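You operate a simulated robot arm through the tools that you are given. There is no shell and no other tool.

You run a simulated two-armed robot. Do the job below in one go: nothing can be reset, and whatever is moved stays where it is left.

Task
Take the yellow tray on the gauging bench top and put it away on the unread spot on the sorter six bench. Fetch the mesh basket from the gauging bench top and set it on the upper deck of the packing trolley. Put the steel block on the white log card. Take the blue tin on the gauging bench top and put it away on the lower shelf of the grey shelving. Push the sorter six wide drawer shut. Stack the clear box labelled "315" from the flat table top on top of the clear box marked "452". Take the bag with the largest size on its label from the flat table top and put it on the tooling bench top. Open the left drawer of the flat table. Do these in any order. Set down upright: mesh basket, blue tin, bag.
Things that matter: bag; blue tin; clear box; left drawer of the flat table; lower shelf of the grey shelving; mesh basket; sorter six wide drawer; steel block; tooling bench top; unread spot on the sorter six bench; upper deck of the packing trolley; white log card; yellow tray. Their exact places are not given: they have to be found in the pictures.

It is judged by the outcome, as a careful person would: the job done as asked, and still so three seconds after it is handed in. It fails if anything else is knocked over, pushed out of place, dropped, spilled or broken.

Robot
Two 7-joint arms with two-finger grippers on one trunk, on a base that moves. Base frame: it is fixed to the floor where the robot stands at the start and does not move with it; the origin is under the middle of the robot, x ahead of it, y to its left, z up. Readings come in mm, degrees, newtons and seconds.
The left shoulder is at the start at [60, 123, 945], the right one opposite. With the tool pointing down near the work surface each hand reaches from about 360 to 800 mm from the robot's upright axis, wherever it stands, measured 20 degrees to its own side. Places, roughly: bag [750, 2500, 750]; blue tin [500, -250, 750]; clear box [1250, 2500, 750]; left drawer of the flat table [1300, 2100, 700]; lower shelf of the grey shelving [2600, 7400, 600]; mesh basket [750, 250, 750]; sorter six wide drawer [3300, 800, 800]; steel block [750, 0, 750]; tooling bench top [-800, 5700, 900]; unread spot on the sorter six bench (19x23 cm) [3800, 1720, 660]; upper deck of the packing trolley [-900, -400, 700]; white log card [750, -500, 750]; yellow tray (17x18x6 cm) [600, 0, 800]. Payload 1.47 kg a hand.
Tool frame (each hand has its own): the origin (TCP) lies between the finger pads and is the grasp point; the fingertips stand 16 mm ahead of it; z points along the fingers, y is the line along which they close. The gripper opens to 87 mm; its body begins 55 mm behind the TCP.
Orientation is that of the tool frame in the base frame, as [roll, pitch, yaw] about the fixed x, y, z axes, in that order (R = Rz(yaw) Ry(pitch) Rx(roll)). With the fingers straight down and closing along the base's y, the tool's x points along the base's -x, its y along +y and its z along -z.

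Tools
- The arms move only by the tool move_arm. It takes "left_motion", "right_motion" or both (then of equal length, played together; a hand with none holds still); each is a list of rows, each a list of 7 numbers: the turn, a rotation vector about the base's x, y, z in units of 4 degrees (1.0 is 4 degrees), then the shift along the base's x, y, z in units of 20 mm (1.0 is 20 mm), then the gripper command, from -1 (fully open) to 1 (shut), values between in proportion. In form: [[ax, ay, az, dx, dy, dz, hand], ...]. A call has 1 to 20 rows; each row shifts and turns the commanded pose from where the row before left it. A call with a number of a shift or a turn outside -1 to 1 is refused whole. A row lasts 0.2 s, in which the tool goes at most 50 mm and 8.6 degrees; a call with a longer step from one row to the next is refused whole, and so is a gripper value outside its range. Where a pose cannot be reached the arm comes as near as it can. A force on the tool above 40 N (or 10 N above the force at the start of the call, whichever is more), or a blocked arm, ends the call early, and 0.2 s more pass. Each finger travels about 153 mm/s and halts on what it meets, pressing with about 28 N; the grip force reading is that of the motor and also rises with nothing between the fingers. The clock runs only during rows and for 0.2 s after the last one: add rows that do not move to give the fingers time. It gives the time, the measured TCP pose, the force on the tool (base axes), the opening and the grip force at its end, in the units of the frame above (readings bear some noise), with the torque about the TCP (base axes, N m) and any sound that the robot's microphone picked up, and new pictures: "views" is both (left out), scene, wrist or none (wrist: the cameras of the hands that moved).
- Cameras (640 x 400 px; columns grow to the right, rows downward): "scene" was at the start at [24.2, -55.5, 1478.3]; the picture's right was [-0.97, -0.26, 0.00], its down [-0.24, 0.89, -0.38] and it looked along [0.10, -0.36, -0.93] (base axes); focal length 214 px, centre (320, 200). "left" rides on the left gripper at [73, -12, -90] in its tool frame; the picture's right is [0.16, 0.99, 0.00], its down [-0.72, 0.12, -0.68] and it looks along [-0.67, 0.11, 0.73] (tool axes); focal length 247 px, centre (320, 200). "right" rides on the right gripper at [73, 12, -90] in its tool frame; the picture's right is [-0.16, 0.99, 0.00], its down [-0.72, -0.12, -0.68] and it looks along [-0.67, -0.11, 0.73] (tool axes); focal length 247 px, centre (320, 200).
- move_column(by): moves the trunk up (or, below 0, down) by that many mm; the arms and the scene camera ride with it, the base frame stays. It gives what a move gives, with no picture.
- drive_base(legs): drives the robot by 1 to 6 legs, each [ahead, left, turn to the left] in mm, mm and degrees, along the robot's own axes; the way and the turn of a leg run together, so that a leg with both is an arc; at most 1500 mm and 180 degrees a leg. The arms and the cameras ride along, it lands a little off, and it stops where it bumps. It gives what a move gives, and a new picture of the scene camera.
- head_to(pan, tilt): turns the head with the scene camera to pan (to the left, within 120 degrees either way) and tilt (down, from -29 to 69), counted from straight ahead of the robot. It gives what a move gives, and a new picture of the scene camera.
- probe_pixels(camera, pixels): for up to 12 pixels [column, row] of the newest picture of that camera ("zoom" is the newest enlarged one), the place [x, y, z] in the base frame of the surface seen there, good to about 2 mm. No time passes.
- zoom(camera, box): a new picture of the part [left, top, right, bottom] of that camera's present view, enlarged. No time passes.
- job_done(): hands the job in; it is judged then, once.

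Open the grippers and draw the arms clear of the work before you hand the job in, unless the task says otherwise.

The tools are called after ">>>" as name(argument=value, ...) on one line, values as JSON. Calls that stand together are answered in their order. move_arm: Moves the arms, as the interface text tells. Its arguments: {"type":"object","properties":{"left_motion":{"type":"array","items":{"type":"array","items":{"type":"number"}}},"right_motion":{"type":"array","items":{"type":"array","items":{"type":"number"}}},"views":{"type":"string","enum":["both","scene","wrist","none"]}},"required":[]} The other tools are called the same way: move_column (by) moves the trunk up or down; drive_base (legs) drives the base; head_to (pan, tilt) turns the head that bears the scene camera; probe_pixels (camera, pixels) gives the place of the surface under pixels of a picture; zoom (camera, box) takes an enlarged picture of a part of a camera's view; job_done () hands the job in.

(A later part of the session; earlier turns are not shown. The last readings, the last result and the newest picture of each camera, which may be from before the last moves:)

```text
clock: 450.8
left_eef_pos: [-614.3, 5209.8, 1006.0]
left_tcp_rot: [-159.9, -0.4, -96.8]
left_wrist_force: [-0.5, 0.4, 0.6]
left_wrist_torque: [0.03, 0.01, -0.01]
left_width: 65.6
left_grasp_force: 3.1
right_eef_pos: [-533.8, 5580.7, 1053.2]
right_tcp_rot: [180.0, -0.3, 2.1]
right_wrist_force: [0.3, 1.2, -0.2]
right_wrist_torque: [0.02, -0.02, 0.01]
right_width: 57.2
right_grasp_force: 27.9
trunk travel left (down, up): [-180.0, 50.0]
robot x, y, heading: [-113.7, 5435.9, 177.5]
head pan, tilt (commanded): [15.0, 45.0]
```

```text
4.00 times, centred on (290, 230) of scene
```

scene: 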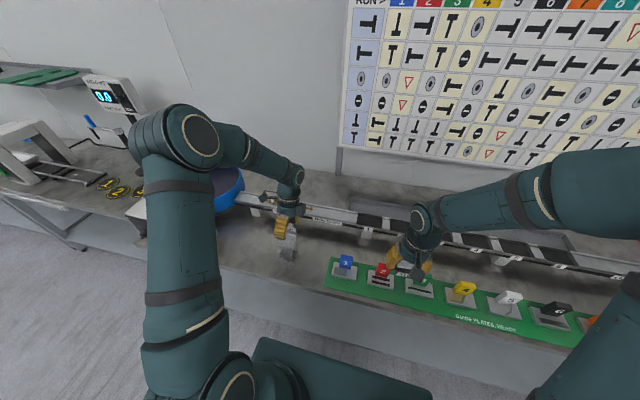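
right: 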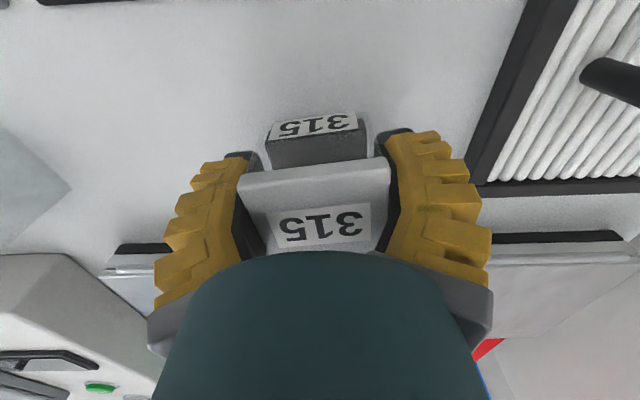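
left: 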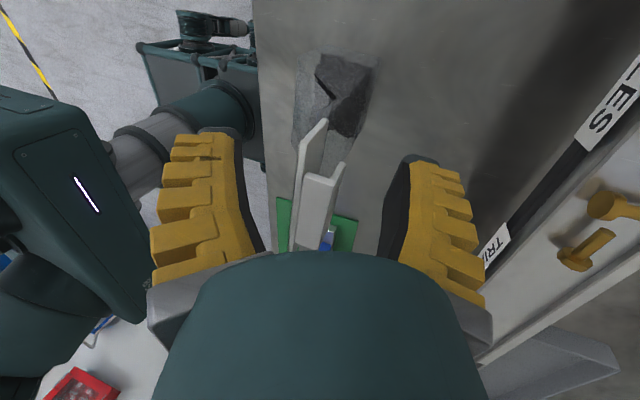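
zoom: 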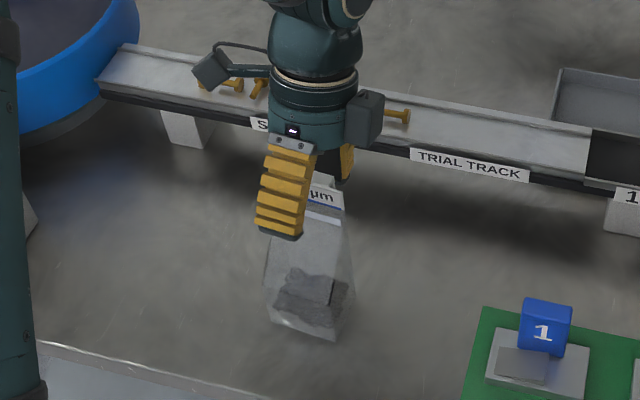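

The bag stands on the bench. I raise the hand clear and level it.

>>> move_arm(left_motion=[[0, 0, 0, -0.1, 0, 0.4, -0.4], [0, 0, 0, -0.2, 0, 0.6, -0.4], [0, 0, 0, -0.2, 0, 0.8, -0.4], [0, 0, 0, 0, 0, 1, -0.4], [0, 0, 0, 0, 0, 1, -0.4], [0, 0, 0, 0, 0, 1, -0.4], [0.1, 0.9, 0, 0, 0, 1, -0.4], [0.1, 0.9, 0, 0, 0, 1, -0.4], [0.1, 0.9, 0, 0.3, 0, 0.5, -1], [0.1, 0.9, 0, 0.5, 0, 0, -1], [0.1, 0.9, 0, 0.8, 0, 0, -1], [0.08, 0.5, 0, 0.9, 0, 0, -1], [0, 0, 0, 1, 0, 0, -1], [0, 0, 0, 1, 0, 0, -1], [0, 0, 0, 1, 0, 0, -1], [0, 0, 0, 1, 0, 0, -1], [0, 0, 0, 1, 0, 0, -1]], views="both")

>>> zoom(camera="scene", box=[220, 170, 360, 290])

```text
clock: 454.4
left_eef_pos: [-473.9, 5211.2, 1150.6]
left_tcp_rot: [179.9, -0.5, -96.7]
left_wrist_force: [0.1, 0.0, 0.3]
left_wrist_torque: [0.01, 0.03, -0.01]
left_width: 86.9
left_grasp_force: 0.1
right_eef_pos: [-533.7, 5579.7, 1053.9]
right_tcp_rot: [180.0, -0.3, 2.1]
right_wrist_force: [0.9, 0.2, -0.1]
right_wrist_torque: [-0.02, -0.01, 0.0]
right_width: 57.1
right_grasp_force: 27.7
trunk travel left (down, up): [-180.0, 50.0]
robot x, y, heading: [-118.6, 5430.1, 177.1]
head pan, tilt (commanded): [15.0, 45.0]
```

scene: 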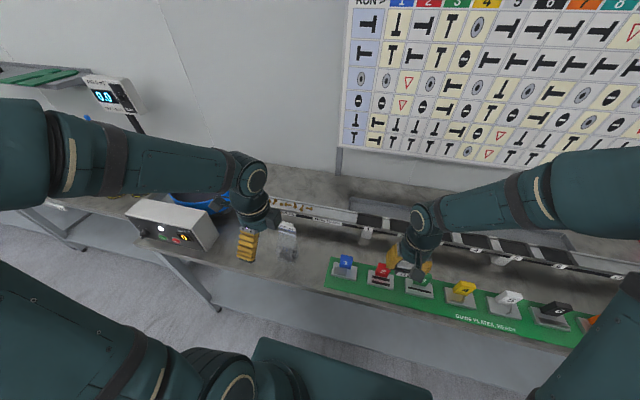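
left: 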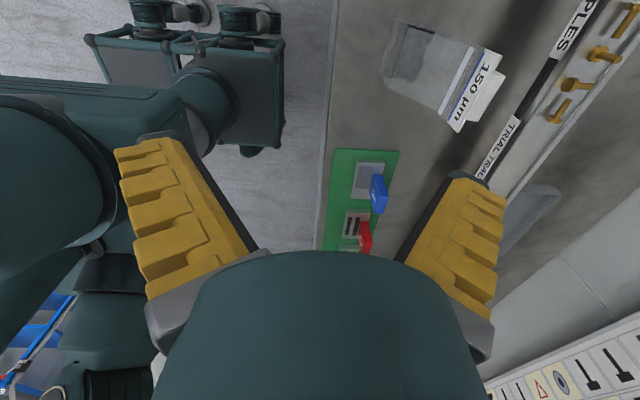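

```text
3.33 times, centred on (290, 230) of scene
```

zoom: 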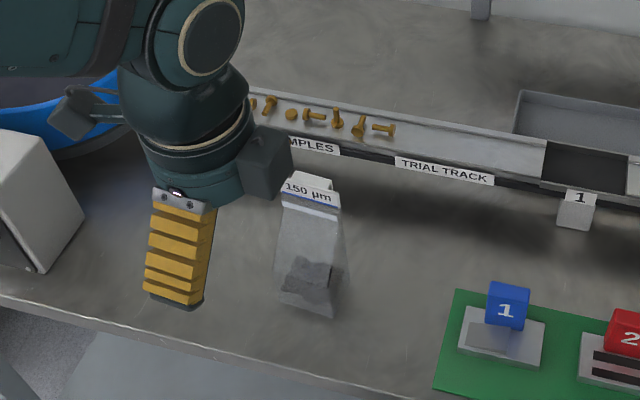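

The 150 µm bag stands upright on the tooling bench. Now I back off and turn around to bring box 315 to the table's +x side.

>>> drive_base(legs=[[-350, 0, 0], [0, 0, 91], [0, 0, 91]])

>>> head_to(pan=0, tilt=25)

```text
clock: 464.6
left_eef_pos: [595.9, 5663.2, 1151.3]
left_tcp_rot: [180.0, -0.4, 87.2]
left_wrist_force: [-0.7, 0.1, 0.4]
left_wrist_torque: [0.02, -0.02, 0.01]
left_width: 87.1
left_grasp_force: 0.1
right_eef_pos: [680.0, 5299.8, 1053.2]
right_tcp_rot: [-179.9, -0.4, -174.2]
right_wrist_force: [0.2, -0.5, -1.2]
right_wrist_torque: [-0.03, 0.04, 0.0]
right_width: 57.1
right_grasp_force: 28.6
trunk travel left (down, up): [-180.0, 50.0]
robot x, y, heading: [252.2, 5418.5, 1.3]
head pan, tilt (commanded): [15.0, 45.0]
```

scene: 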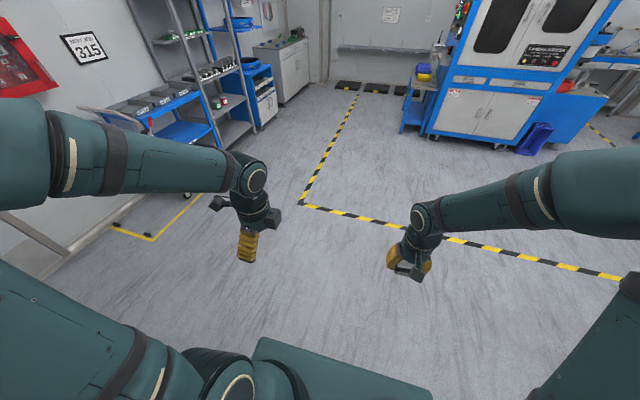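

```text
clock: 465.4
left_eef_pos: [597.1, 5663.4, 1150.8]
left_tcp_rot: [179.9, -0.5, 87.1]
left_wrist_force: [-0.2, -0.3, 1.3]
left_wrist_torque: [-0.05, -0.02, 0.03]
left_width: 87.1
left_grasp_force: 0.2
right_eef_pos: [679.2, 5299.7, 1054.6]
right_tcp_rot: [180.0, -0.3, -174.1]
right_wrist_force: [0.5, 0.1, -0.2]
right_wrist_torque: [0.01, -0.03, 0.03]
right_width: 57.1
right_grasp_force: 27.8
trunk travel left (down, up): [-180.0, 50.0]
robot x, y, heading: [250.1, 5419.8, 1.3]
head pan, tilt (commanded): [0.0, 25.0]
```

scene: 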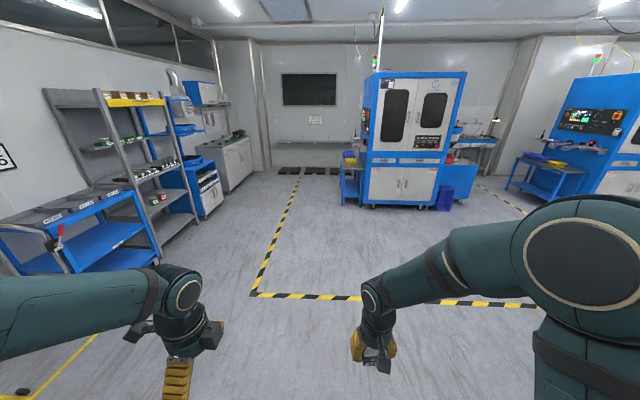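

The floor eastward is open. The grey shelving stands at left ([140,160]); I zoom to see its lower shelf for later.

>>> zoom(camera="scene", box=[40, 70, 230, 270])

>>> probe_pixels(camera="scene", pixels=[[155, 200], [160, 170], [105, 145], [180, 215], [130, 100], [90, 225], [210, 195], [100, 180], [175, 195], [150, 180]])

```text
2.00 times, centred on (135, 170) of scene
```

zoom: 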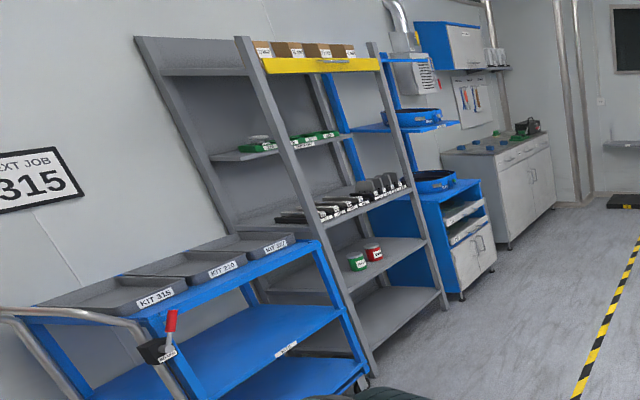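

```text
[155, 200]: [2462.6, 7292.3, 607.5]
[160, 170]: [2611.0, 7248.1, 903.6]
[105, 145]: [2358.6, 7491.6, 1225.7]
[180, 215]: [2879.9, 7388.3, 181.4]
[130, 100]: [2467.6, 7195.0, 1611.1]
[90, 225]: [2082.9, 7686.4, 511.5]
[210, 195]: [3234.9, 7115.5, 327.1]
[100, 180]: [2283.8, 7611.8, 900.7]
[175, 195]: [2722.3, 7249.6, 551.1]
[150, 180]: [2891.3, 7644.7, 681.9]
```

The lower shelf (z≈600, holding a green and a red tin) is identified for later. Now I drive east to x≈2300, then south to y≈2560.

>>> drive_base(legs=[[1030, 0, -1.3], [1020, 0, 0], [0, -1430, 0], [0, -1430, 0]])

```text
clock: 499.9
left_eef_pos: [2727.3, 2862.4, 1150.6]
left_tcp_rot: [179.9, -0.6, 87.2]
left_wrist_force: [-0.2, 0.5, 0.8]
left_wrist_torque: [-0.01, 0.0, -0.02]
left_width: 86.9
left_grasp_force: 0.0
right_eef_pos: [2813.3, 2499.1, 1053.8]
right_tcp_rot: [179.9, -0.5, -174.0]
right_wrist_force: [-0.3, 0.3, -0.1]
right_wrist_torque: [-0.01, 0.03, 0.0]
right_width: 56.6
right_grasp_force: 28.1
trunk travel left (down, up): [-180.0, 50.0]
robot x, y, heading: [2384.6, 2612.2, 1.5]
head pan, tilt (commanded): [0.0, 25.0]
```

scene: 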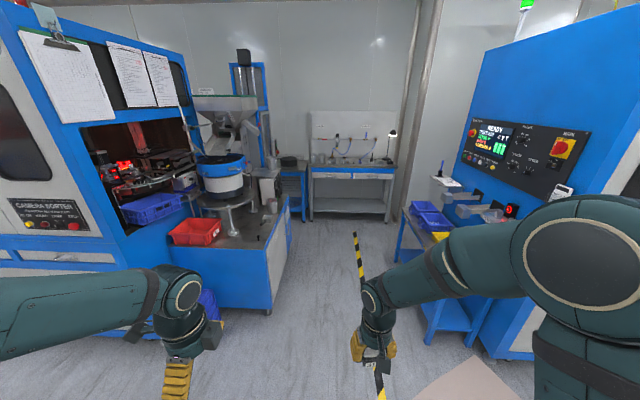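

I turn around to face −x and drive up to the table at x≈1790.

>>> drive_base(legs=[[0, 0, 89.3], [0, 0, 89.3], [590, 0, 0]])

>>> head_to(pan=-8, tilt=50)

```text
clock: 510.8
left_eef_pos: [1443.0, 2395.6, 1150.5]
left_tcp_rot: [179.9, -0.6, -95.1]
left_wrist_force: [0.0, -0.4, -0.1]
left_wrist_torque: [-0.01, -0.02, 0.0]
left_width: 87.0
left_grasp_force: 0.1
right_eef_pos: [1373.5, 2761.7, 1054.5]
right_tcp_rot: [180.0, -0.5, 3.6]
right_wrist_force: [0.7, -0.1, -0.6]
right_wrist_torque: [-0.01, 0.0, -0.01]
right_width: 56.3
right_grasp_force: 28.2
trunk travel left (down, up): [-180.0, 50.0]
robot x, y, heading: [1796.8, 2625.0, 179.1]
head pan, tilt (commanded): [0.0, 25.0]
```

scene: 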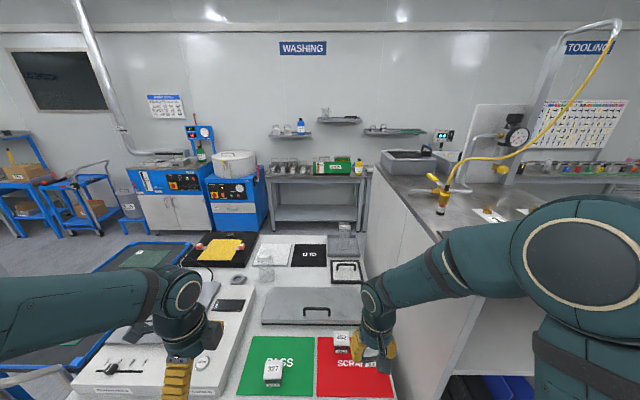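

```text
clock: 511.7
left_eef_pos: [1444.2, 2395.3, 1151.0]
left_tcp_rot: [180.0, -0.5, -95.1]
left_wrist_force: [-0.5, -0.5, -0.1]
left_wrist_torque: [0.01, 0.0, 0.03]
left_width: 87.0
left_grasp_force: 0.1
right_eef_pos: [1373.6, 2761.8, 1053.4]
right_tcp_rot: [-180.0, -0.3, 3.6]
right_wrist_force: [0.7, -0.2, -1.2]
right_wrist_torque: [0.01, 0.03, 0.0]
right_width: 56.5
right_grasp_force: 28.3
trunk travel left (down, up): [-180.0, 50.0]
robot x, y, heading: [1798.2, 2627.4, 179.0]
head pan, tilt (commanded): [-8.0, 50.0]
```

scene: 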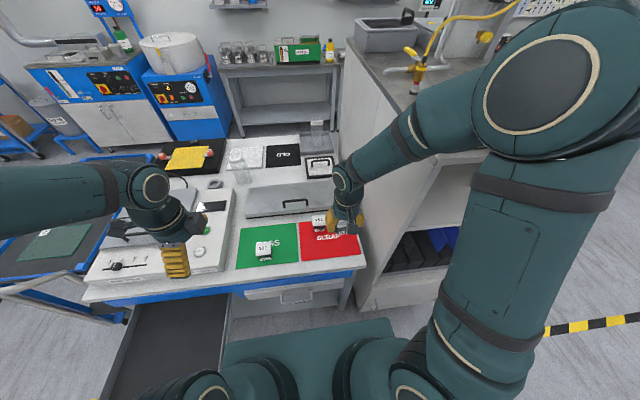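

Box 452 is at [319,222]. I zoom and probe its lid precisely.

>>> zoom(camera="scene", box=[290, 200, 350, 250])

```text
8.00 times, centred on (320, 225) of scene
```

zoom: 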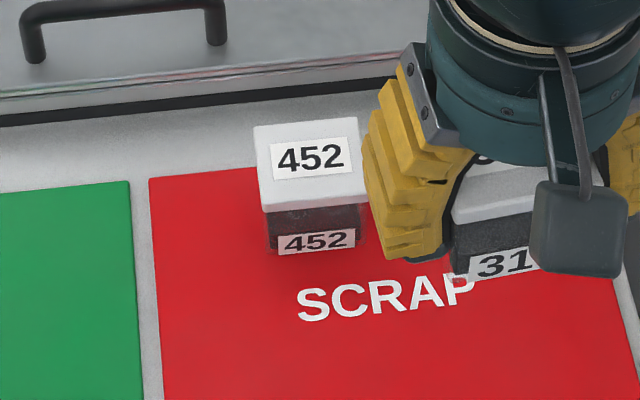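

>>> probe_pixels(camera="zoom", pixels=[[257, 130], [354, 122], [363, 195], [264, 206], [308, 160], [310, 245], [275, 250], [358, 245]])

>>> move_arm(right_motion=[[0, 0, 0, 0, 0, 0, 1]], views="wrist")

```text
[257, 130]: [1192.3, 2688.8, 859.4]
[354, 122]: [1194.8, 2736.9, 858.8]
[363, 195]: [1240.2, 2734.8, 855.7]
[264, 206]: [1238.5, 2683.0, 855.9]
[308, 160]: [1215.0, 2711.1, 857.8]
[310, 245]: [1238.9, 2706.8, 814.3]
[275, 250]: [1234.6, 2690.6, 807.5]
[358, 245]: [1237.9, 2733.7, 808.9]
```

```text
clock: 512.1
left_eef_pos: [1443.8, 2394.0, 1151.2]
left_tcp_rot: [-180.0, -0.4, -95.1]
left_wrist_force: [0.1, 0.2, 0.1]
left_wrist_torque: [-0.02, 0.03, 0.02]
left_width: 86.9
left_grasp_force: 0.0
right_eef_pos: [1375.0, 2763.5, 1054.3]
right_tcp_rot: [180.0, -0.4, 3.6]
right_wrist_force: [-0.7, 0.7, -0.6]
right_wrist_torque: [0.0, 0.01, 0.01]
right_width: 56.6
right_grasp_force: 27.7
trunk travel left (down, up): [-180.0, 50.0]
robot x, y, heading: [1796.3, 2624.4, 179.0]
head pan, tilt (commanded): [-8.0, 50.0]
```

right: 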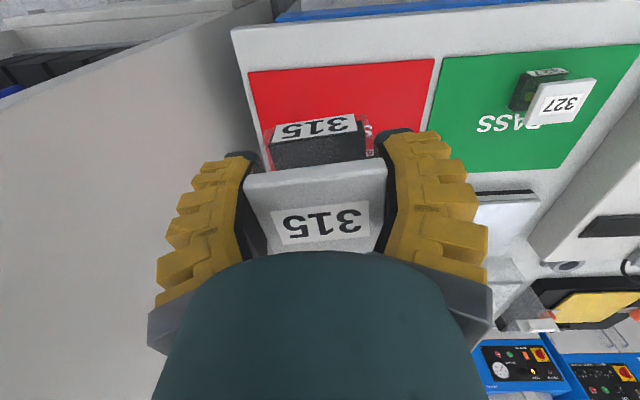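

I probe box 315 in the gripper to find its offset from the TCP.

>>> probe_pixels(camera="right", pixels=[[248, 182], [384, 166], [320, 225], [318, 180], [270, 245], [375, 245], [315, 150], [280, 160], [360, 150]])

```text
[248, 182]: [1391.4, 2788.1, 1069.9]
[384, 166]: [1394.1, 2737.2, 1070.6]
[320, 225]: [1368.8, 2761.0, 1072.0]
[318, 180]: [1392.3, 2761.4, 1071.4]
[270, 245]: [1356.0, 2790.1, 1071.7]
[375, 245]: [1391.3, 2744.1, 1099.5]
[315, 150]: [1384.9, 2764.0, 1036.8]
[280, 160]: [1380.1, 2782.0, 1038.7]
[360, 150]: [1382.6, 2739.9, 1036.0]
```

Box 315 sits with its centre ≈3 mm ahead of the TCP and bottom 34 mm below it. I move to hover over 452's centre [1216,2711], matching its −2.4° yaw.

>>> move_arm(right_motion=[[0, 0, -0.15, -0.6, -0.2, 0, 1], [0, 0, -0.15, -0.8, -0.28, -0.2, 1], [0, 0, -0.15, -0.8, -0.28, -0.4, 1], [0, 0, -0.15, -0.8, -0.28, -0.5, 1], [0, 0, -0.15, -0.8, -0.28, -0.6, 1], [0, 0, -0.15, -0.8, -0.28, -0.6, 1], [0, 0, -0.15, -0.8, -0.28, -0.6, 1], [0, 0, -0.15, -0.8, -0.28, -0.6, 1], [0, 0, -0.15, -0.8, -0.28, -0.6, 1], [0, 0, -0.15, -0.8, -0.2, -0.6, 1], [0, 0, 0, 0, 0, 0, 1], [0, 0, 0, 0, 0, 0, 1]], views="both")

>>> zoom(camera="scene", box=[280, 190, 360, 250])

```text
clock: 514.7
left_eef_pos: [1443.5, 2395.1, 1151.2]
left_tcp_rot: [179.9, -0.5, -95.1]
left_wrist_force: [-0.5, 0.2, 0.6]
left_wrist_torque: [0.0, 0.0, -0.03]
left_width: 87.2
left_grasp_force: 0.1
right_eef_pos: [1218.0, 2709.1, 960.4]
right_tcp_rot: [-179.9, -0.4, -2.5]
right_wrist_force: [0.1, 1.3, -0.5]
right_wrist_torque: [0.01, -0.02, 0.0]
right_width: 56.5
right_grasp_force: 27.9
trunk travel left (down, up): [-180.0, 50.0]
robot x, y, heading: [1797.0, 2629.0, 179.1]
head pan, tilt (commanded): [-8.0, 50.0]
```

scene: 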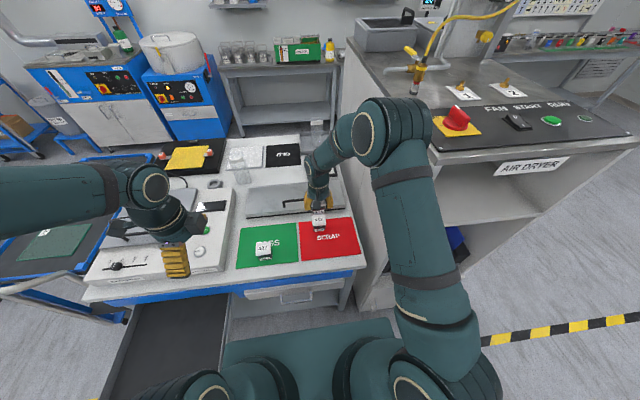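
right: 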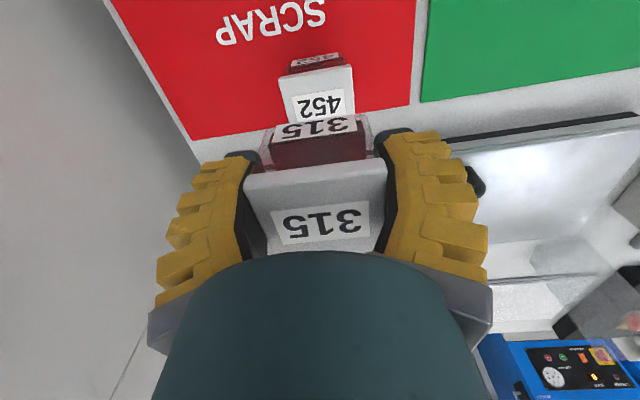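

```text
6.67 times, centred on (320, 220) of scene
```

zoom: 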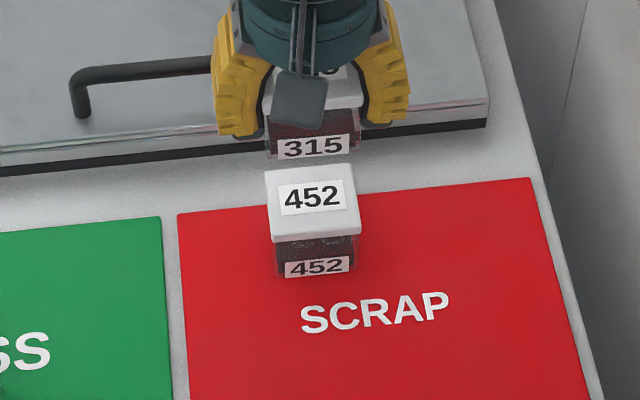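

Well aligned above 452. I lower to ~10 mm above its lid.

>>> move_arm(right_motion=[[0, 0, 0, 0.04, 0.08, -0.3, 1], [0, 0, 0, 0, 0, -0.5, 1], [0, 0, 0, 0, 0, -0.6, 1], [0, 0, 0, 0, 0, -0.5, 1], [0, 0, 0, 0, 0, -0.4, 1], [0, 0, 0, 0, 0, -0.3, 1], [0, 0, 0, 0, 0, -0.2, 1], [0, 0, 0, 0, 0, 0, 1]], views="both")

>>> zoom(camera="scene", box=[280, 190, 360, 250])

```text
clock: 516.5
left_eef_pos: [1444.5, 2395.6, 1150.8]
left_tcp_rot: [179.9, -0.5, -95.1]
left_wrist_force: [0.3, 0.0, 0.3]
left_wrist_torque: [0.0, 0.03, -0.01]
left_width: 86.9
left_grasp_force: 0.0
right_eef_pos: [1219.8, 2712.4, 903.5]
right_tcp_rot: [-179.9, -0.5, -2.4]
right_wrist_force: [0.5, -0.1, -0.7]
right_wrist_torque: [0.04, 0.01, -0.01]
right_width: 56.6
right_grasp_force: 28.3
trunk travel left (down, up): [-180.0, 50.0]
robot x, y, heading: [1797.7, 2623.7, 179.5]
head pan, tilt (commanded): [-8.0, 50.0]
```

scene: 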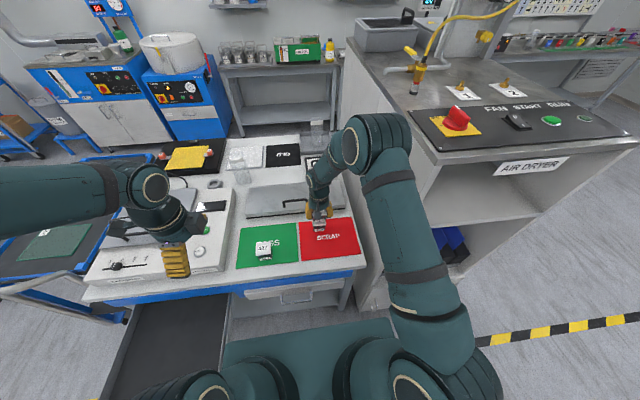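
right: 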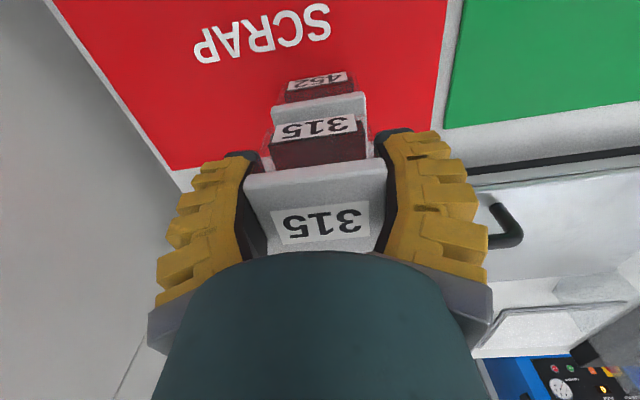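

```text
6.67 times, centred on (320, 220) of scene
```

zoom: 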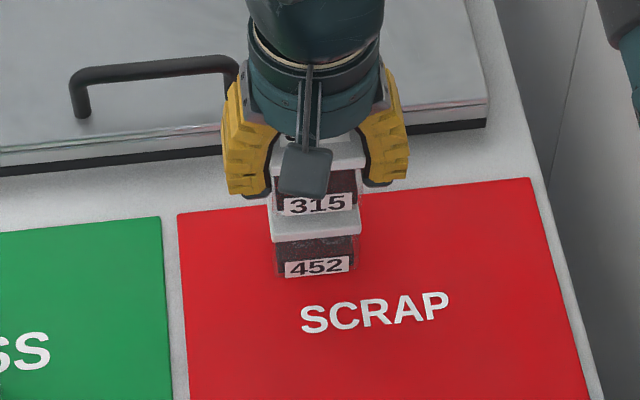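

Aligned within a couple of millimetres. I lower in 2 mm steps until contact.

>>> move_arm(right_motion=[[0, 0, 0, 0, 0, -0.1, 1], [0, 0, 0, 0, 0, -0.1, 1], [0, 0, 0, 0, 0, -0.1, 1], [0, 0, 0, 0, 0, -0.1, 1], [0, 0, 0, 0, 0, 0, 1], [0, 0, 0, 0, 0, 0, 1]], views="none")

```text
clock: 517.9
left_eef_pos: [1443.3, 2395.6, 1151.4]
left_tcp_rot: [180.0, -0.6, -95.1]
left_wrist_force: [-0.5, -0.9, -0.2]
left_wrist_torque: [0.02, -0.03, 0.01]
left_width: 86.8
left_grasp_force: 0.0
right_eef_pos: [1220.4, 2713.1, 895.9]
right_tcp_rot: [180.0, -0.4, -2.4]
right_wrist_force: [-0.4, 0.0, -1.1]
right_wrist_torque: [-0.02, -0.04, 0.01]
right_width: 56.7
right_grasp_force: 28.1
trunk travel left (down, up): [-180.0, 50.0]
robot x, y, heading: [1798.4, 2626.3, 179.1]
head pan, tilt (commanded): [-8.0, 50.0]
```

>>> move_arm(right_motion=[[0, 0, 0, -0.05, -0.05, -0.08, 1], [0, 0, 0, 0, 0, -0.08, 1], [0, 0, 0, 0, 0, 0, 1], [0, 0, 0, 0, 0, 0, 1]], views="wrist")

```text
clock: 518.9
left_eef_pos: [1443.2, 2394.7, 1151.5]
left_tcp_rot: [179.9, -0.5, -95.0]
left_wrist_force: [0.5, 0.4, -1.1]
left_wrist_torque: [-0.01, 0.0, -0.01]
left_width: 87.1
left_grasp_force: 0.1
right_eef_pos: [1218.9, 2711.0, 892.5]
right_tcp_rot: [179.9, -0.4, -2.4]
right_wrist_force: [-0.4, 0.5, -1.2]
right_wrist_torque: [-0.01, 0.02, 0.01]
right_width: 56.4
right_grasp_force: 27.2
trunk travel left (down, up): [-180.0, 50.0]
robot x, y, heading: [1800.6, 2624.2, 179.1]
head pan, tilt (commanded): [-8.0, 50.0]
```

right: 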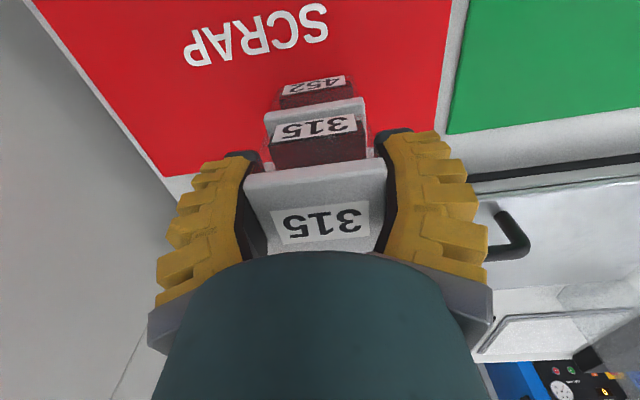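

Almost touching; I continue with 1 mm steps.

>>> move_arm(right_motion=[[0, 0, 0, 0, 0, -0.06, 1], [0, 0, 0, 0, 0, -0.06, 1], [0, 0, 0, 0, 0, 0, 1], [0, 0, 0, 0, 0, 0, 1]], views="none")

```text
clock: 519.9
left_eef_pos: [1443.6, 2394.8, 1150.9]
left_tcp_rot: [179.8, -0.5, -95.1]
left_wrist_force: [-0.4, -0.2, 0.1]
left_wrist_torque: [-0.01, 0.01, -0.01]
left_width: 87.2
left_grasp_force: 0.1
right_eef_pos: [1217.7, 2710.2, 890.0]
right_tcp_rot: [-179.9, -0.5, -2.4]
right_wrist_force: [0.2, -0.5, -1.2]
right_wrist_torque: [-0.01, -0.02, 0.03]
right_width: 56.2
right_grasp_force: 27.6
trunk travel left (down, up): [-180.0, 50.0]
robot x, y, heading: [1797.8, 2626.6, 179.3]
head pan, tilt (commanded): [-8.0, 50.0]
```

>>> move_arm(right_motion=[[0, 0, 0, 0, 0, -0.06, 1], [0, 0, 0, 0, 0, -0.06, 1], [0, 0, 0, 0, 0, 0, 1], [0, 0, 0, 0, 0, 0, 1]], views="none")

```text
clock: 520.9
left_eef_pos: [1444.5, 2394.9, 1151.6]
left_tcp_rot: [179.9, -0.6, -95.0]
left_wrist_force: [0.1, 0.3, -0.3]
left_wrist_torque: [0.01, 0.0, 0.01]
left_width: 87.0
left_grasp_force: 0.1
right_eef_pos: [1219.0, 2710.1, 888.1]
right_tcp_rot: [-180.0, -0.2, -2.5]
right_wrist_force: [-1.5, 0.4, 11.7]
right_wrist_torque: [0.07, 0.1, 0.0]
right_width: 56.5
right_grasp_force: 27.7
trunk travel left (down, up): [-180.0, 50.0]
robot x, y, heading: [1797.1, 2628.5, 179.0]
head pan, tilt (commanded): [-8.0, 50.0]
```

Contact (+11.7 N). I ease slightly, open the fingers and rise.

>>> move_arm(right_motion=[[0, 0, 0, 0, 0, 0.03, 1], [0, 0, 0, 0, 0, 0, -0.5], [0, 0, 0, 0, 0, 0, -1], [0, 0, 0, 0, 0, 0, -1], [0, 0, 0, 0, 0, 0.4, -1], [0, 0, 0, 0, 0, 0.8, -1], [0, 0, 0, 0, 0, 1, -1], [0, 0, 0, 0, 0, 1, -1], [0, 0, 0, 0, 0, 1, -1], [0, 0, 0, 0, 0, 1, -1], [0, 0, 0, 0, 0, 0, -1]], views="both")

>>> zoom(camera="scene", box=[280, 190, 360, 250])

```text
clock: 523.3
left_eef_pos: [1444.0, 2395.0, 1151.0]
left_tcp_rot: [179.8, -0.5, -95.1]
left_wrist_force: [0.1, 0.1, -1.3]
left_wrist_torque: [-0.04, -0.01, -0.03]
left_width: 87.1
left_grasp_force: 0.0
right_eef_pos: [1220.9, 2710.0, 992.2]
right_tcp_rot: [-180.0, -0.5, -2.3]
right_wrist_force: [-0.8, 1.0, 0.4]
right_wrist_torque: [0.0, 0.01, 0.01]
right_width: 86.8
right_grasp_force: 0.1
trunk travel left (down, up): [-180.0, 50.0]
robot x, y, heading: [1800.7, 2623.8, 179.1]
head pan, tilt (commanded): [-8.0, 50.0]
```

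scene: 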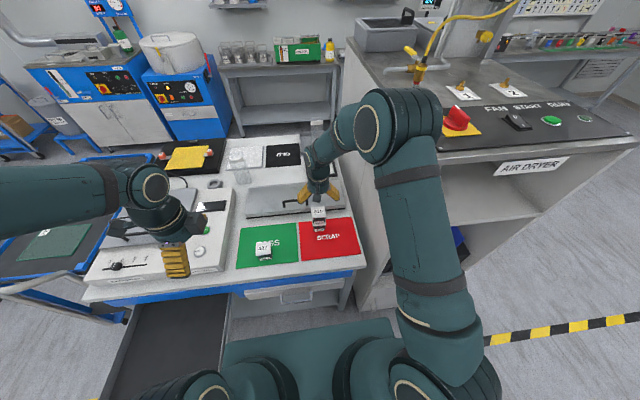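
right: 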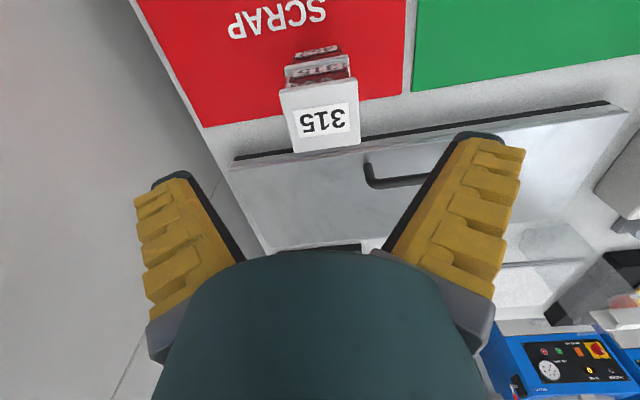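

```text
6.67 times, centred on (320, 220) of scene
```

zoom: 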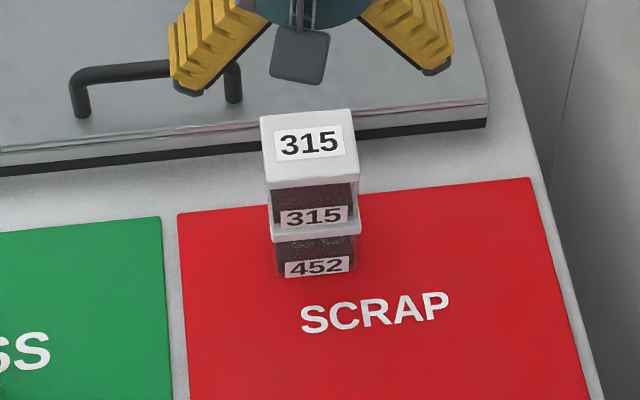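

315 is stacked on 452. I probe the top lid to confirm alignment.

>>> probe_pixels(camera="zoom", pixels=[[265, 120], [350, 113], [356, 176], [270, 186], [310, 145], [315, 237], [275, 238], [357, 230]])

```text
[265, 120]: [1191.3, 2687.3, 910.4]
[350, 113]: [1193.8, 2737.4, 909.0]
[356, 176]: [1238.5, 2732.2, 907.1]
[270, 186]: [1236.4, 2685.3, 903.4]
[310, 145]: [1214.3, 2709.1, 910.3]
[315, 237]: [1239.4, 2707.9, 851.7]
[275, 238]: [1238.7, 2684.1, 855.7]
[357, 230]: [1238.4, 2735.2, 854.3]
```

The stack is well aligned. I raise the right hand, back away and drive around to the gauging bench for the blue tin.

>>> move_arm(right_motion=[[0, 0, 0, 0, 0, 1, -1], [0, 0, 0, 0, 0, 1, -1], [0, 0, 0, 0.5, 0, 1, -1], [0, 0, 0, 1, 0, 0, -1], [0, 0, 0, 1, 0, 0, -1], [0, 0, 0, 1, 0, 0, -1], [0, 0, 0, 1, 0.2, 0, -1], [0, 0, 0, 1, 0.3, 0, -1], [0, 0, 0, 1, 0.3, 0, -1]], views="none")

>>> drive_base(legs=[[-500, 0, 0], [0, 880, 1], [0, 870, 0], [1200, 0, 0], [1200, 0, 0]])

```text
clock: 525.3
left_eef_pos: [1445.3, 2396.3, 1151.8]
left_tcp_rot: [180.0, -0.6, -95.1]
left_wrist_force: [0.2, 0.1, 0.5]
left_wrist_torque: [-0.01, 0.01, 0.01]
left_width: 87.0
left_grasp_force: 0.1
right_eef_pos: [1347.4, 2726.1, 1053.1]
right_tcp_rot: [180.0, -0.4, -2.4]
right_wrist_force: [-0.6, 0.0, 0.3]
right_wrist_torque: [0.0, 0.02, -0.02]
right_width: 86.9
right_grasp_force: 0.0
trunk travel left (down, up): [-180.0, 50.0]
robot x, y, heading: [1796.1, 2625.0, 179.2]
head pan, tilt (commanded): [-8.0, 50.0]
```

```text
clock: 555.2
left_eef_pos: [-512.7, 700.3, 1151.6]
left_tcp_rot: [179.9, -0.6, -96.8]
left_wrist_force: [-0.7, 0.1, 0.2]
left_wrist_torque: [-0.02, -0.02, -0.01]
left_width: 87.2
left_grasp_force: 0.0
right_eef_pos: [-600.9, 1033.3, 1051.5]
right_tcp_rot: [180.0, -0.5, -4.1]
right_wrist_force: [-0.2, 1.1, -0.1]
right_wrist_torque: [-0.02, -0.04, -0.01]
right_width: 87.0
right_grasp_force: 0.0
trunk travel left (down, up): [-180.0, 50.0]
robot x, y, heading: [-151.0, 920.3, 177.3]
head pan, tilt (commanded): [-8.0, 50.0]
```

scene: 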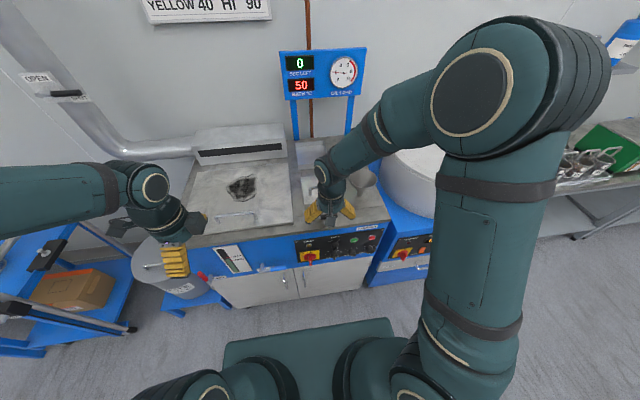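

I back off 150 mm, turn left 180° and strafe in front of the tin.

>>> drive_base(legs=[[-150, 0, 0], [0, 0, 91], [0, 0, 91.5], [0, -1100, 0]])

>>> head_to(pan=-15, tilt=50)

```text
clock: 573.6
left_eef_pos: [321.6, 52.4, 1151.0]
left_tcp_rot: [179.9, -0.7, 83.1]
left_wrist_force: [0.3, 0.8, 0.3]
left_wrist_torque: [0.0, -0.01, 0.0]
left_width: 87.2
left_grasp_force: 0.0
right_eef_pos: [408.5, -280.8, 1051.6]
right_tcp_rot: [-179.9, -0.3, 175.8]
right_wrist_force: [-0.6, 0.8, 0.2]
right_wrist_torque: [0.01, -0.01, 0.02]
right_width: 87.2
right_grasp_force: 0.1
trunk travel left (down, up): [-180.0, 50.0]
robot x, y, heading: [-38.3, -168.8, -2.8]
head pan, tilt (commanded): [-8.0, 50.0]
```

scene: 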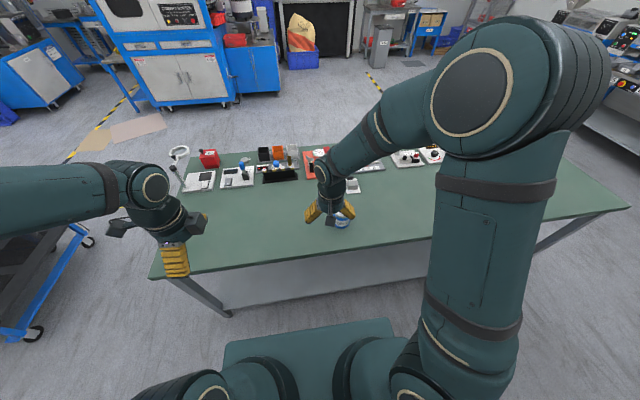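

```text
clock: 574.3
left_eef_pos: [321.8, 53.0, 1151.2]
left_tcp_rot: [179.9, -0.5, 83.1]
left_wrist_force: [-0.3, 0.3, 0.3]
left_wrist_torque: [0.01, -0.05, 0.0]
left_width: 86.9
left_grasp_force: 0.1
right_eef_pos: [408.0, -280.7, 1052.3]
right_tcp_rot: [-180.0, -0.5, 175.8]
right_wrist_force: [0.3, -0.4, 0.2]
right_wrist_torque: [-0.02, -0.01, -0.01]
right_width: 86.9
right_grasp_force: 0.0
trunk travel left (down, up): [-180.0, 50.0]
robot x, y, heading: [-38.2, -170.0, -2.7]
head pan, tilt (commanded): [-15.0, 50.0]
```

scene: 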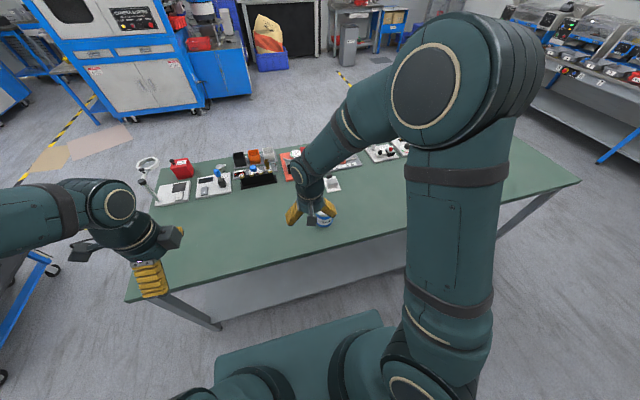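

I straighten the heading and back off 80 mm, then tilt the right hand 70° forward to grip the tin from the front (so it will fit between shelves).

>>> drive_base(legs=[[-80, 0, 2.7]])

>>> move_arm(right_motion=[[0, -0.97, 0, 0.28, -0.23, -0.44, -1], [0, -0.97, 0, 0.28, -0.23, -0.44, -1], [0, -0.97, 0, 0.28, -0.23, -0.44, -1], [0, -0.97, 0, 0.28, -0.23, -0.44, -1], [0, -0.97, 0, 0.28, -0.23, -0.44, -1], [0, -0.97, 0, 0.28, -0.23, -0.44, -1], [0, -0.97, 0, 0.28, -0.23, -0.44, -1], [0, -0.97, 0, 0.28, -0.23, -0.44, -1], [0, -0.97, 0, 0.28, -0.23, -0.44, -1], [0, -0.97, 0, 0.28, -0.23, -0.44, -1], [0, -0.97, 0, 0.28, -0.23, -0.44, -1], [0, -0.97, 0, 0.28, -0.23, -0.44, -1], [0, -0.97, 0, 0.28, -0.23, -0.44, -1], [0, -0.97, 0, 0.28, -0.23, -0.44, -1], [0, -0.97, 0, 0.28, -0.23, -0.44, -1], [0, -0.97, 0, 0.28, -0.23, -0.44, -1], [0, -0.97, 0, 0.28, -0.23, -0.44, -1], [0, -0.97, 0, 0.28, -0.23, -0.44, -1], [0, 0, 0, 0, 0, 0, -1]], views="both")

```text
clock: 575.4
left_eef_pos: [230.0, 72.1, 1152.9]
left_tcp_rot: [179.9, -0.5, 85.8]
left_wrist_force: [0.7, 0.1, -0.1]
left_wrist_torque: [-0.01, -0.02, 0.01]
left_width: 86.9
left_grasp_force: 0.1
right_eef_pos: [333.0, -257.8, 1052.7]
right_tcp_rot: [-179.9, -0.5, 178.5]
right_wrist_force: [-0.6, -0.8, 0.6]
right_wrist_torque: [0.0, 0.0, 0.0]
right_width: 86.7
right_grasp_force: 0.0
trunk travel left (down, up): [-180.0, 50.0]
robot x, y, heading: [-119.7, -166.0, -0.2]
head pan, tilt (commanded): [-15.0, 50.0]
```

scene: 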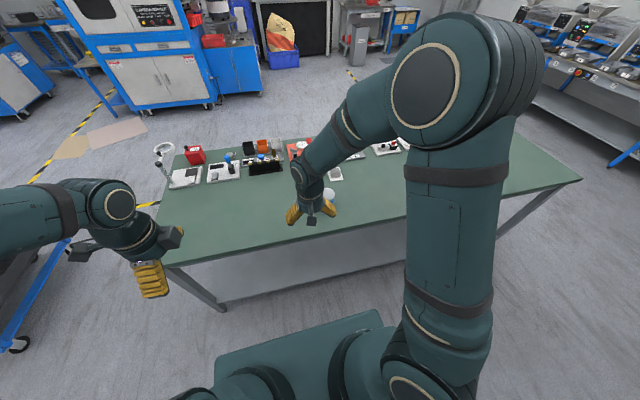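

```text
clock: 579.4
left_eef_pos: [230.3, 71.4, 1151.1]
left_tcp_rot: [179.8, -0.6, 85.8]
left_wrist_force: [-0.3, -0.7, 0.4]
left_wrist_torque: [-0.03, 0.01, -0.01]
left_width: 86.9
left_grasp_force: 0.0
right_eef_pos: [435.8, -341.9, 894.8]
right_tcp_rot: [176.1, 69.4, 175.6]
right_wrist_force: [-0.4, 0.2, 0.6]
right_wrist_torque: [-0.01, 0.02, -0.02]
right_width: 86.9
right_grasp_force: 0.1
trunk travel left (down, up): [-180.0, 50.0]
robot x, y, heading: [-122.1, -167.8, 0.0]
head pan, tilt (commanded): [-15.0, 50.0]
```

scene: 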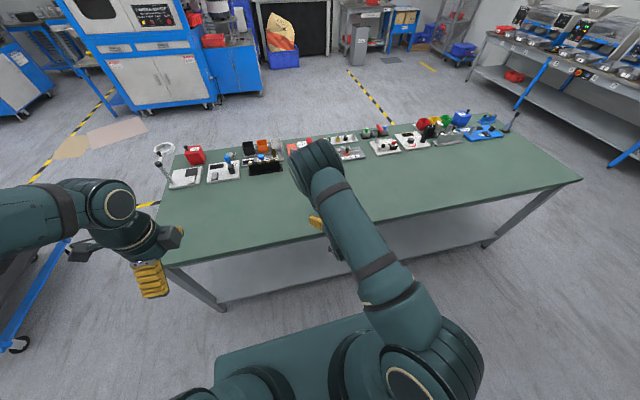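
right: 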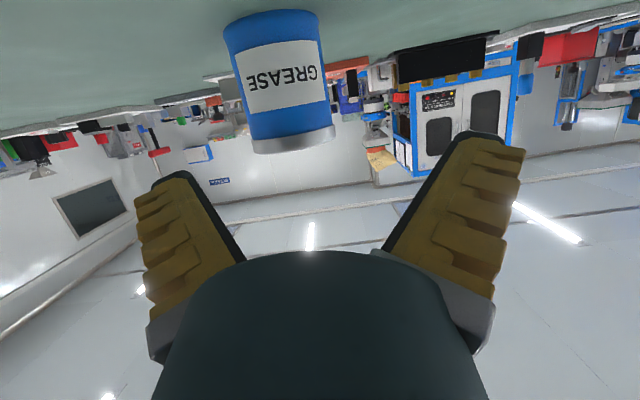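

The tin is in view of the right wrist camera. I probe its body and lid.

>>> probe_pixels(camera="right", pixels=[[283, 80], [240, 85], [322, 70], [255, 80], [305, 75], [290, 140], [255, 148], [330, 132], [275, 15], [230, 30], [315, 18]])

```text
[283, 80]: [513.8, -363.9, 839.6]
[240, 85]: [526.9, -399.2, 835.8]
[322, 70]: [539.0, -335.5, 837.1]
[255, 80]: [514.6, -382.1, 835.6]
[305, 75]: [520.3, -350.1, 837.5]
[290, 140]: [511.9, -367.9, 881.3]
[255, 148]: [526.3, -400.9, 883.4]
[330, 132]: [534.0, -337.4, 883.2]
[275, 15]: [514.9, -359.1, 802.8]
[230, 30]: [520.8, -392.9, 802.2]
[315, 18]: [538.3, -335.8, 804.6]
```

Tin centre ≈[547,−370], Ø≈69 mm, lid rim from z≈872. I align sideways and slide in along the finger direction to TCP ≈[547,−370,850], just under the lid.

>>> move_arm(right_motion=[[0, 0, 0, 0.15, -0.6, -0.1, -1], [0, 0, 0, 0.15, -0.6, -0.1, -1], [0, 0, 0, 0.1, -0.2, -0.1, -1], [0, 0, 0, 0.5, 0, -0.19, -1], [0, 0, 0, 0.6, 0, -0.225, -1], [0, 0, 0, 0.6, 0, -0.225, -1], [0, 0, 0, 0.6, 0, -0.225, -1], [0, 0, 0, 0.6, 0, -0.225, -1], [0, 0, 0, 0, 0, 0, -1]], views="both")

```text
clock: 581.4
left_eef_pos: [230.9, 70.9, 1152.2]
left_tcp_rot: [180.0, -0.5, 85.8]
left_wrist_force: [0.7, -0.3, -0.3]
left_wrist_torque: [-0.01, 0.02, 0.01]
left_width: 87.2
left_grasp_force: 0.1
right_eef_pos: [500.7, -370.9, 867.5]
right_tcp_rot: [175.9, 69.2, 175.7]
right_wrist_force: [0.2, -0.2, 0.3]
right_wrist_torque: [0.02, -0.02, -0.03]
right_width: 86.8
right_grasp_force: 0.0
trunk travel left (down, up): [-180.0, 50.0]
robot x, y, heading: [-120.9, -163.4, -0.1]
head pan, tilt (commanded): [-15.0, 50.0]
```

scene: 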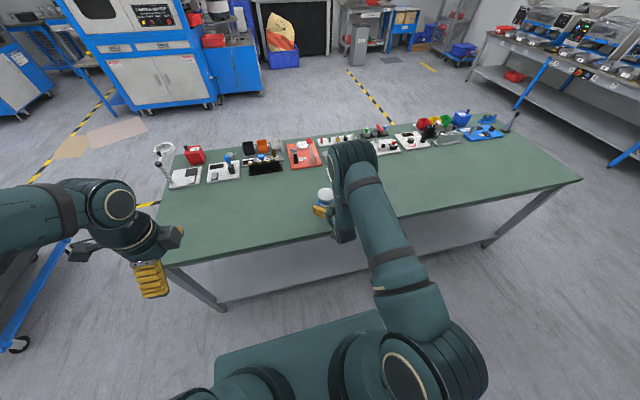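
right: 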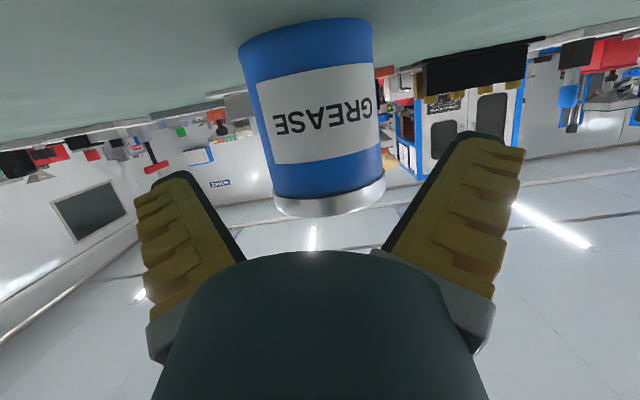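

The tin is centred between the fingers ([318,120]). I advance the remaining 46 mm.

>>> move_arm(right_motion=[[0, 0, 0, 0.55, 0, -0.2, -1], [0, 0, 0, 0.6, 0, -0.225, -1], [0, 0, 0, 0.6, 0, -0.225, -1], [0, 0, 0, 0.5, 0, -0.2, -1], [0, 0, 0, 0, 0, 0, -1]], views="wrist")

```text
clock: 582.3
left_eef_pos: [227.2, 70.6, 1152.7]
left_tcp_rot: [179.8, -0.6, 85.7]
left_wrist_force: [1.2, 0.4, 0.3]
left_wrist_torque: [0.04, 0.02, 0.02]
left_width: 87.1
left_grasp_force: 0.0
right_eef_pos: [533.8, -368.8, 854.0]
right_tcp_rot: [175.7, 68.8, 175.3]
right_wrist_force: [-22.1, 0.5, 28.5]
right_wrist_torque: [0.24, 4.36, 0.03]
right_width: 87.0
right_grasp_force: 0.0
trunk travel left (down, up): [-180.0, 50.0]
robot x, y, heading: [-117.3, -167.5, -0.3]
head pan, tilt (commanded): [-15.0, 50.0]
stopped in row 4 (right hand): the force on the tool passed its limit at 42 N (the readings are from after the stop); the commanded pose is now the measured one
```

right: 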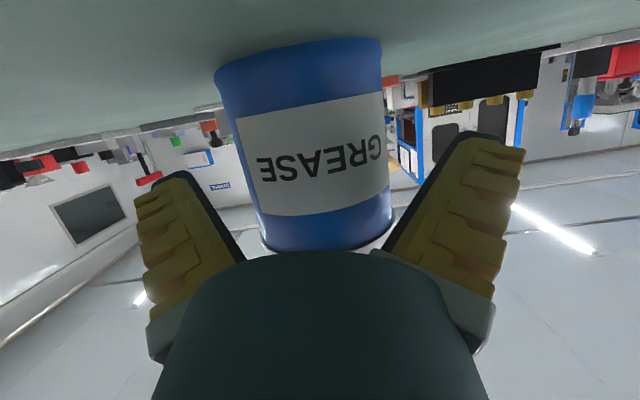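

The hand touched something (42 N) — likely the bench edge under the wrist. I look at the contact from the head camera.

>>> head_to(pan=-30, tilt=55)

>>> zoom(camera="scene", box=[200, 100, 420, 280])

```text
clock: 583.1
left_eef_pos: [226.8, 70.7, 1151.8]
left_tcp_rot: [179.7, -0.4, 85.7]
left_wrist_force: [0.3, 0.2, -0.4]
left_wrist_torque: [0.03, 0.01, 0.0]
left_width: 87.0
left_grasp_force: 0.0
right_eef_pos: [534.1, -368.2, 853.9]
right_tcp_rot: [175.9, 69.1, 175.5]
right_wrist_force: [-24.6, 0.2, 32.4]
right_wrist_torque: [0.28, 5.07, 0.05]
right_width: 87.3
right_grasp_force: 0.1
trunk travel left (down, up): [-180.0, 50.0]
robot x, y, heading: [-115.7, -166.1, 0.0]
head pan, tilt (commanded): [-30.0, 55.0]
```

scene: 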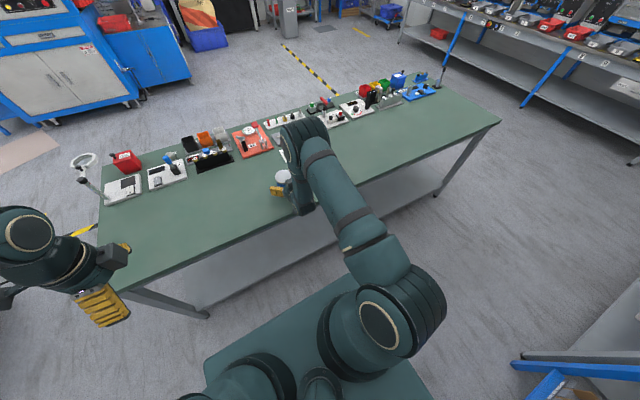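

```text
2.22 times, centred on (310, 190) of scene
```

zoom: 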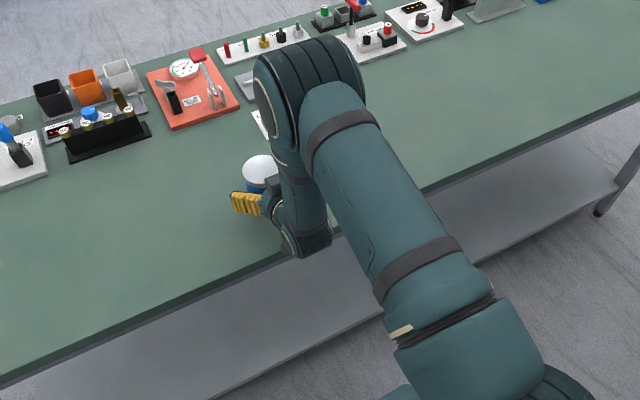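

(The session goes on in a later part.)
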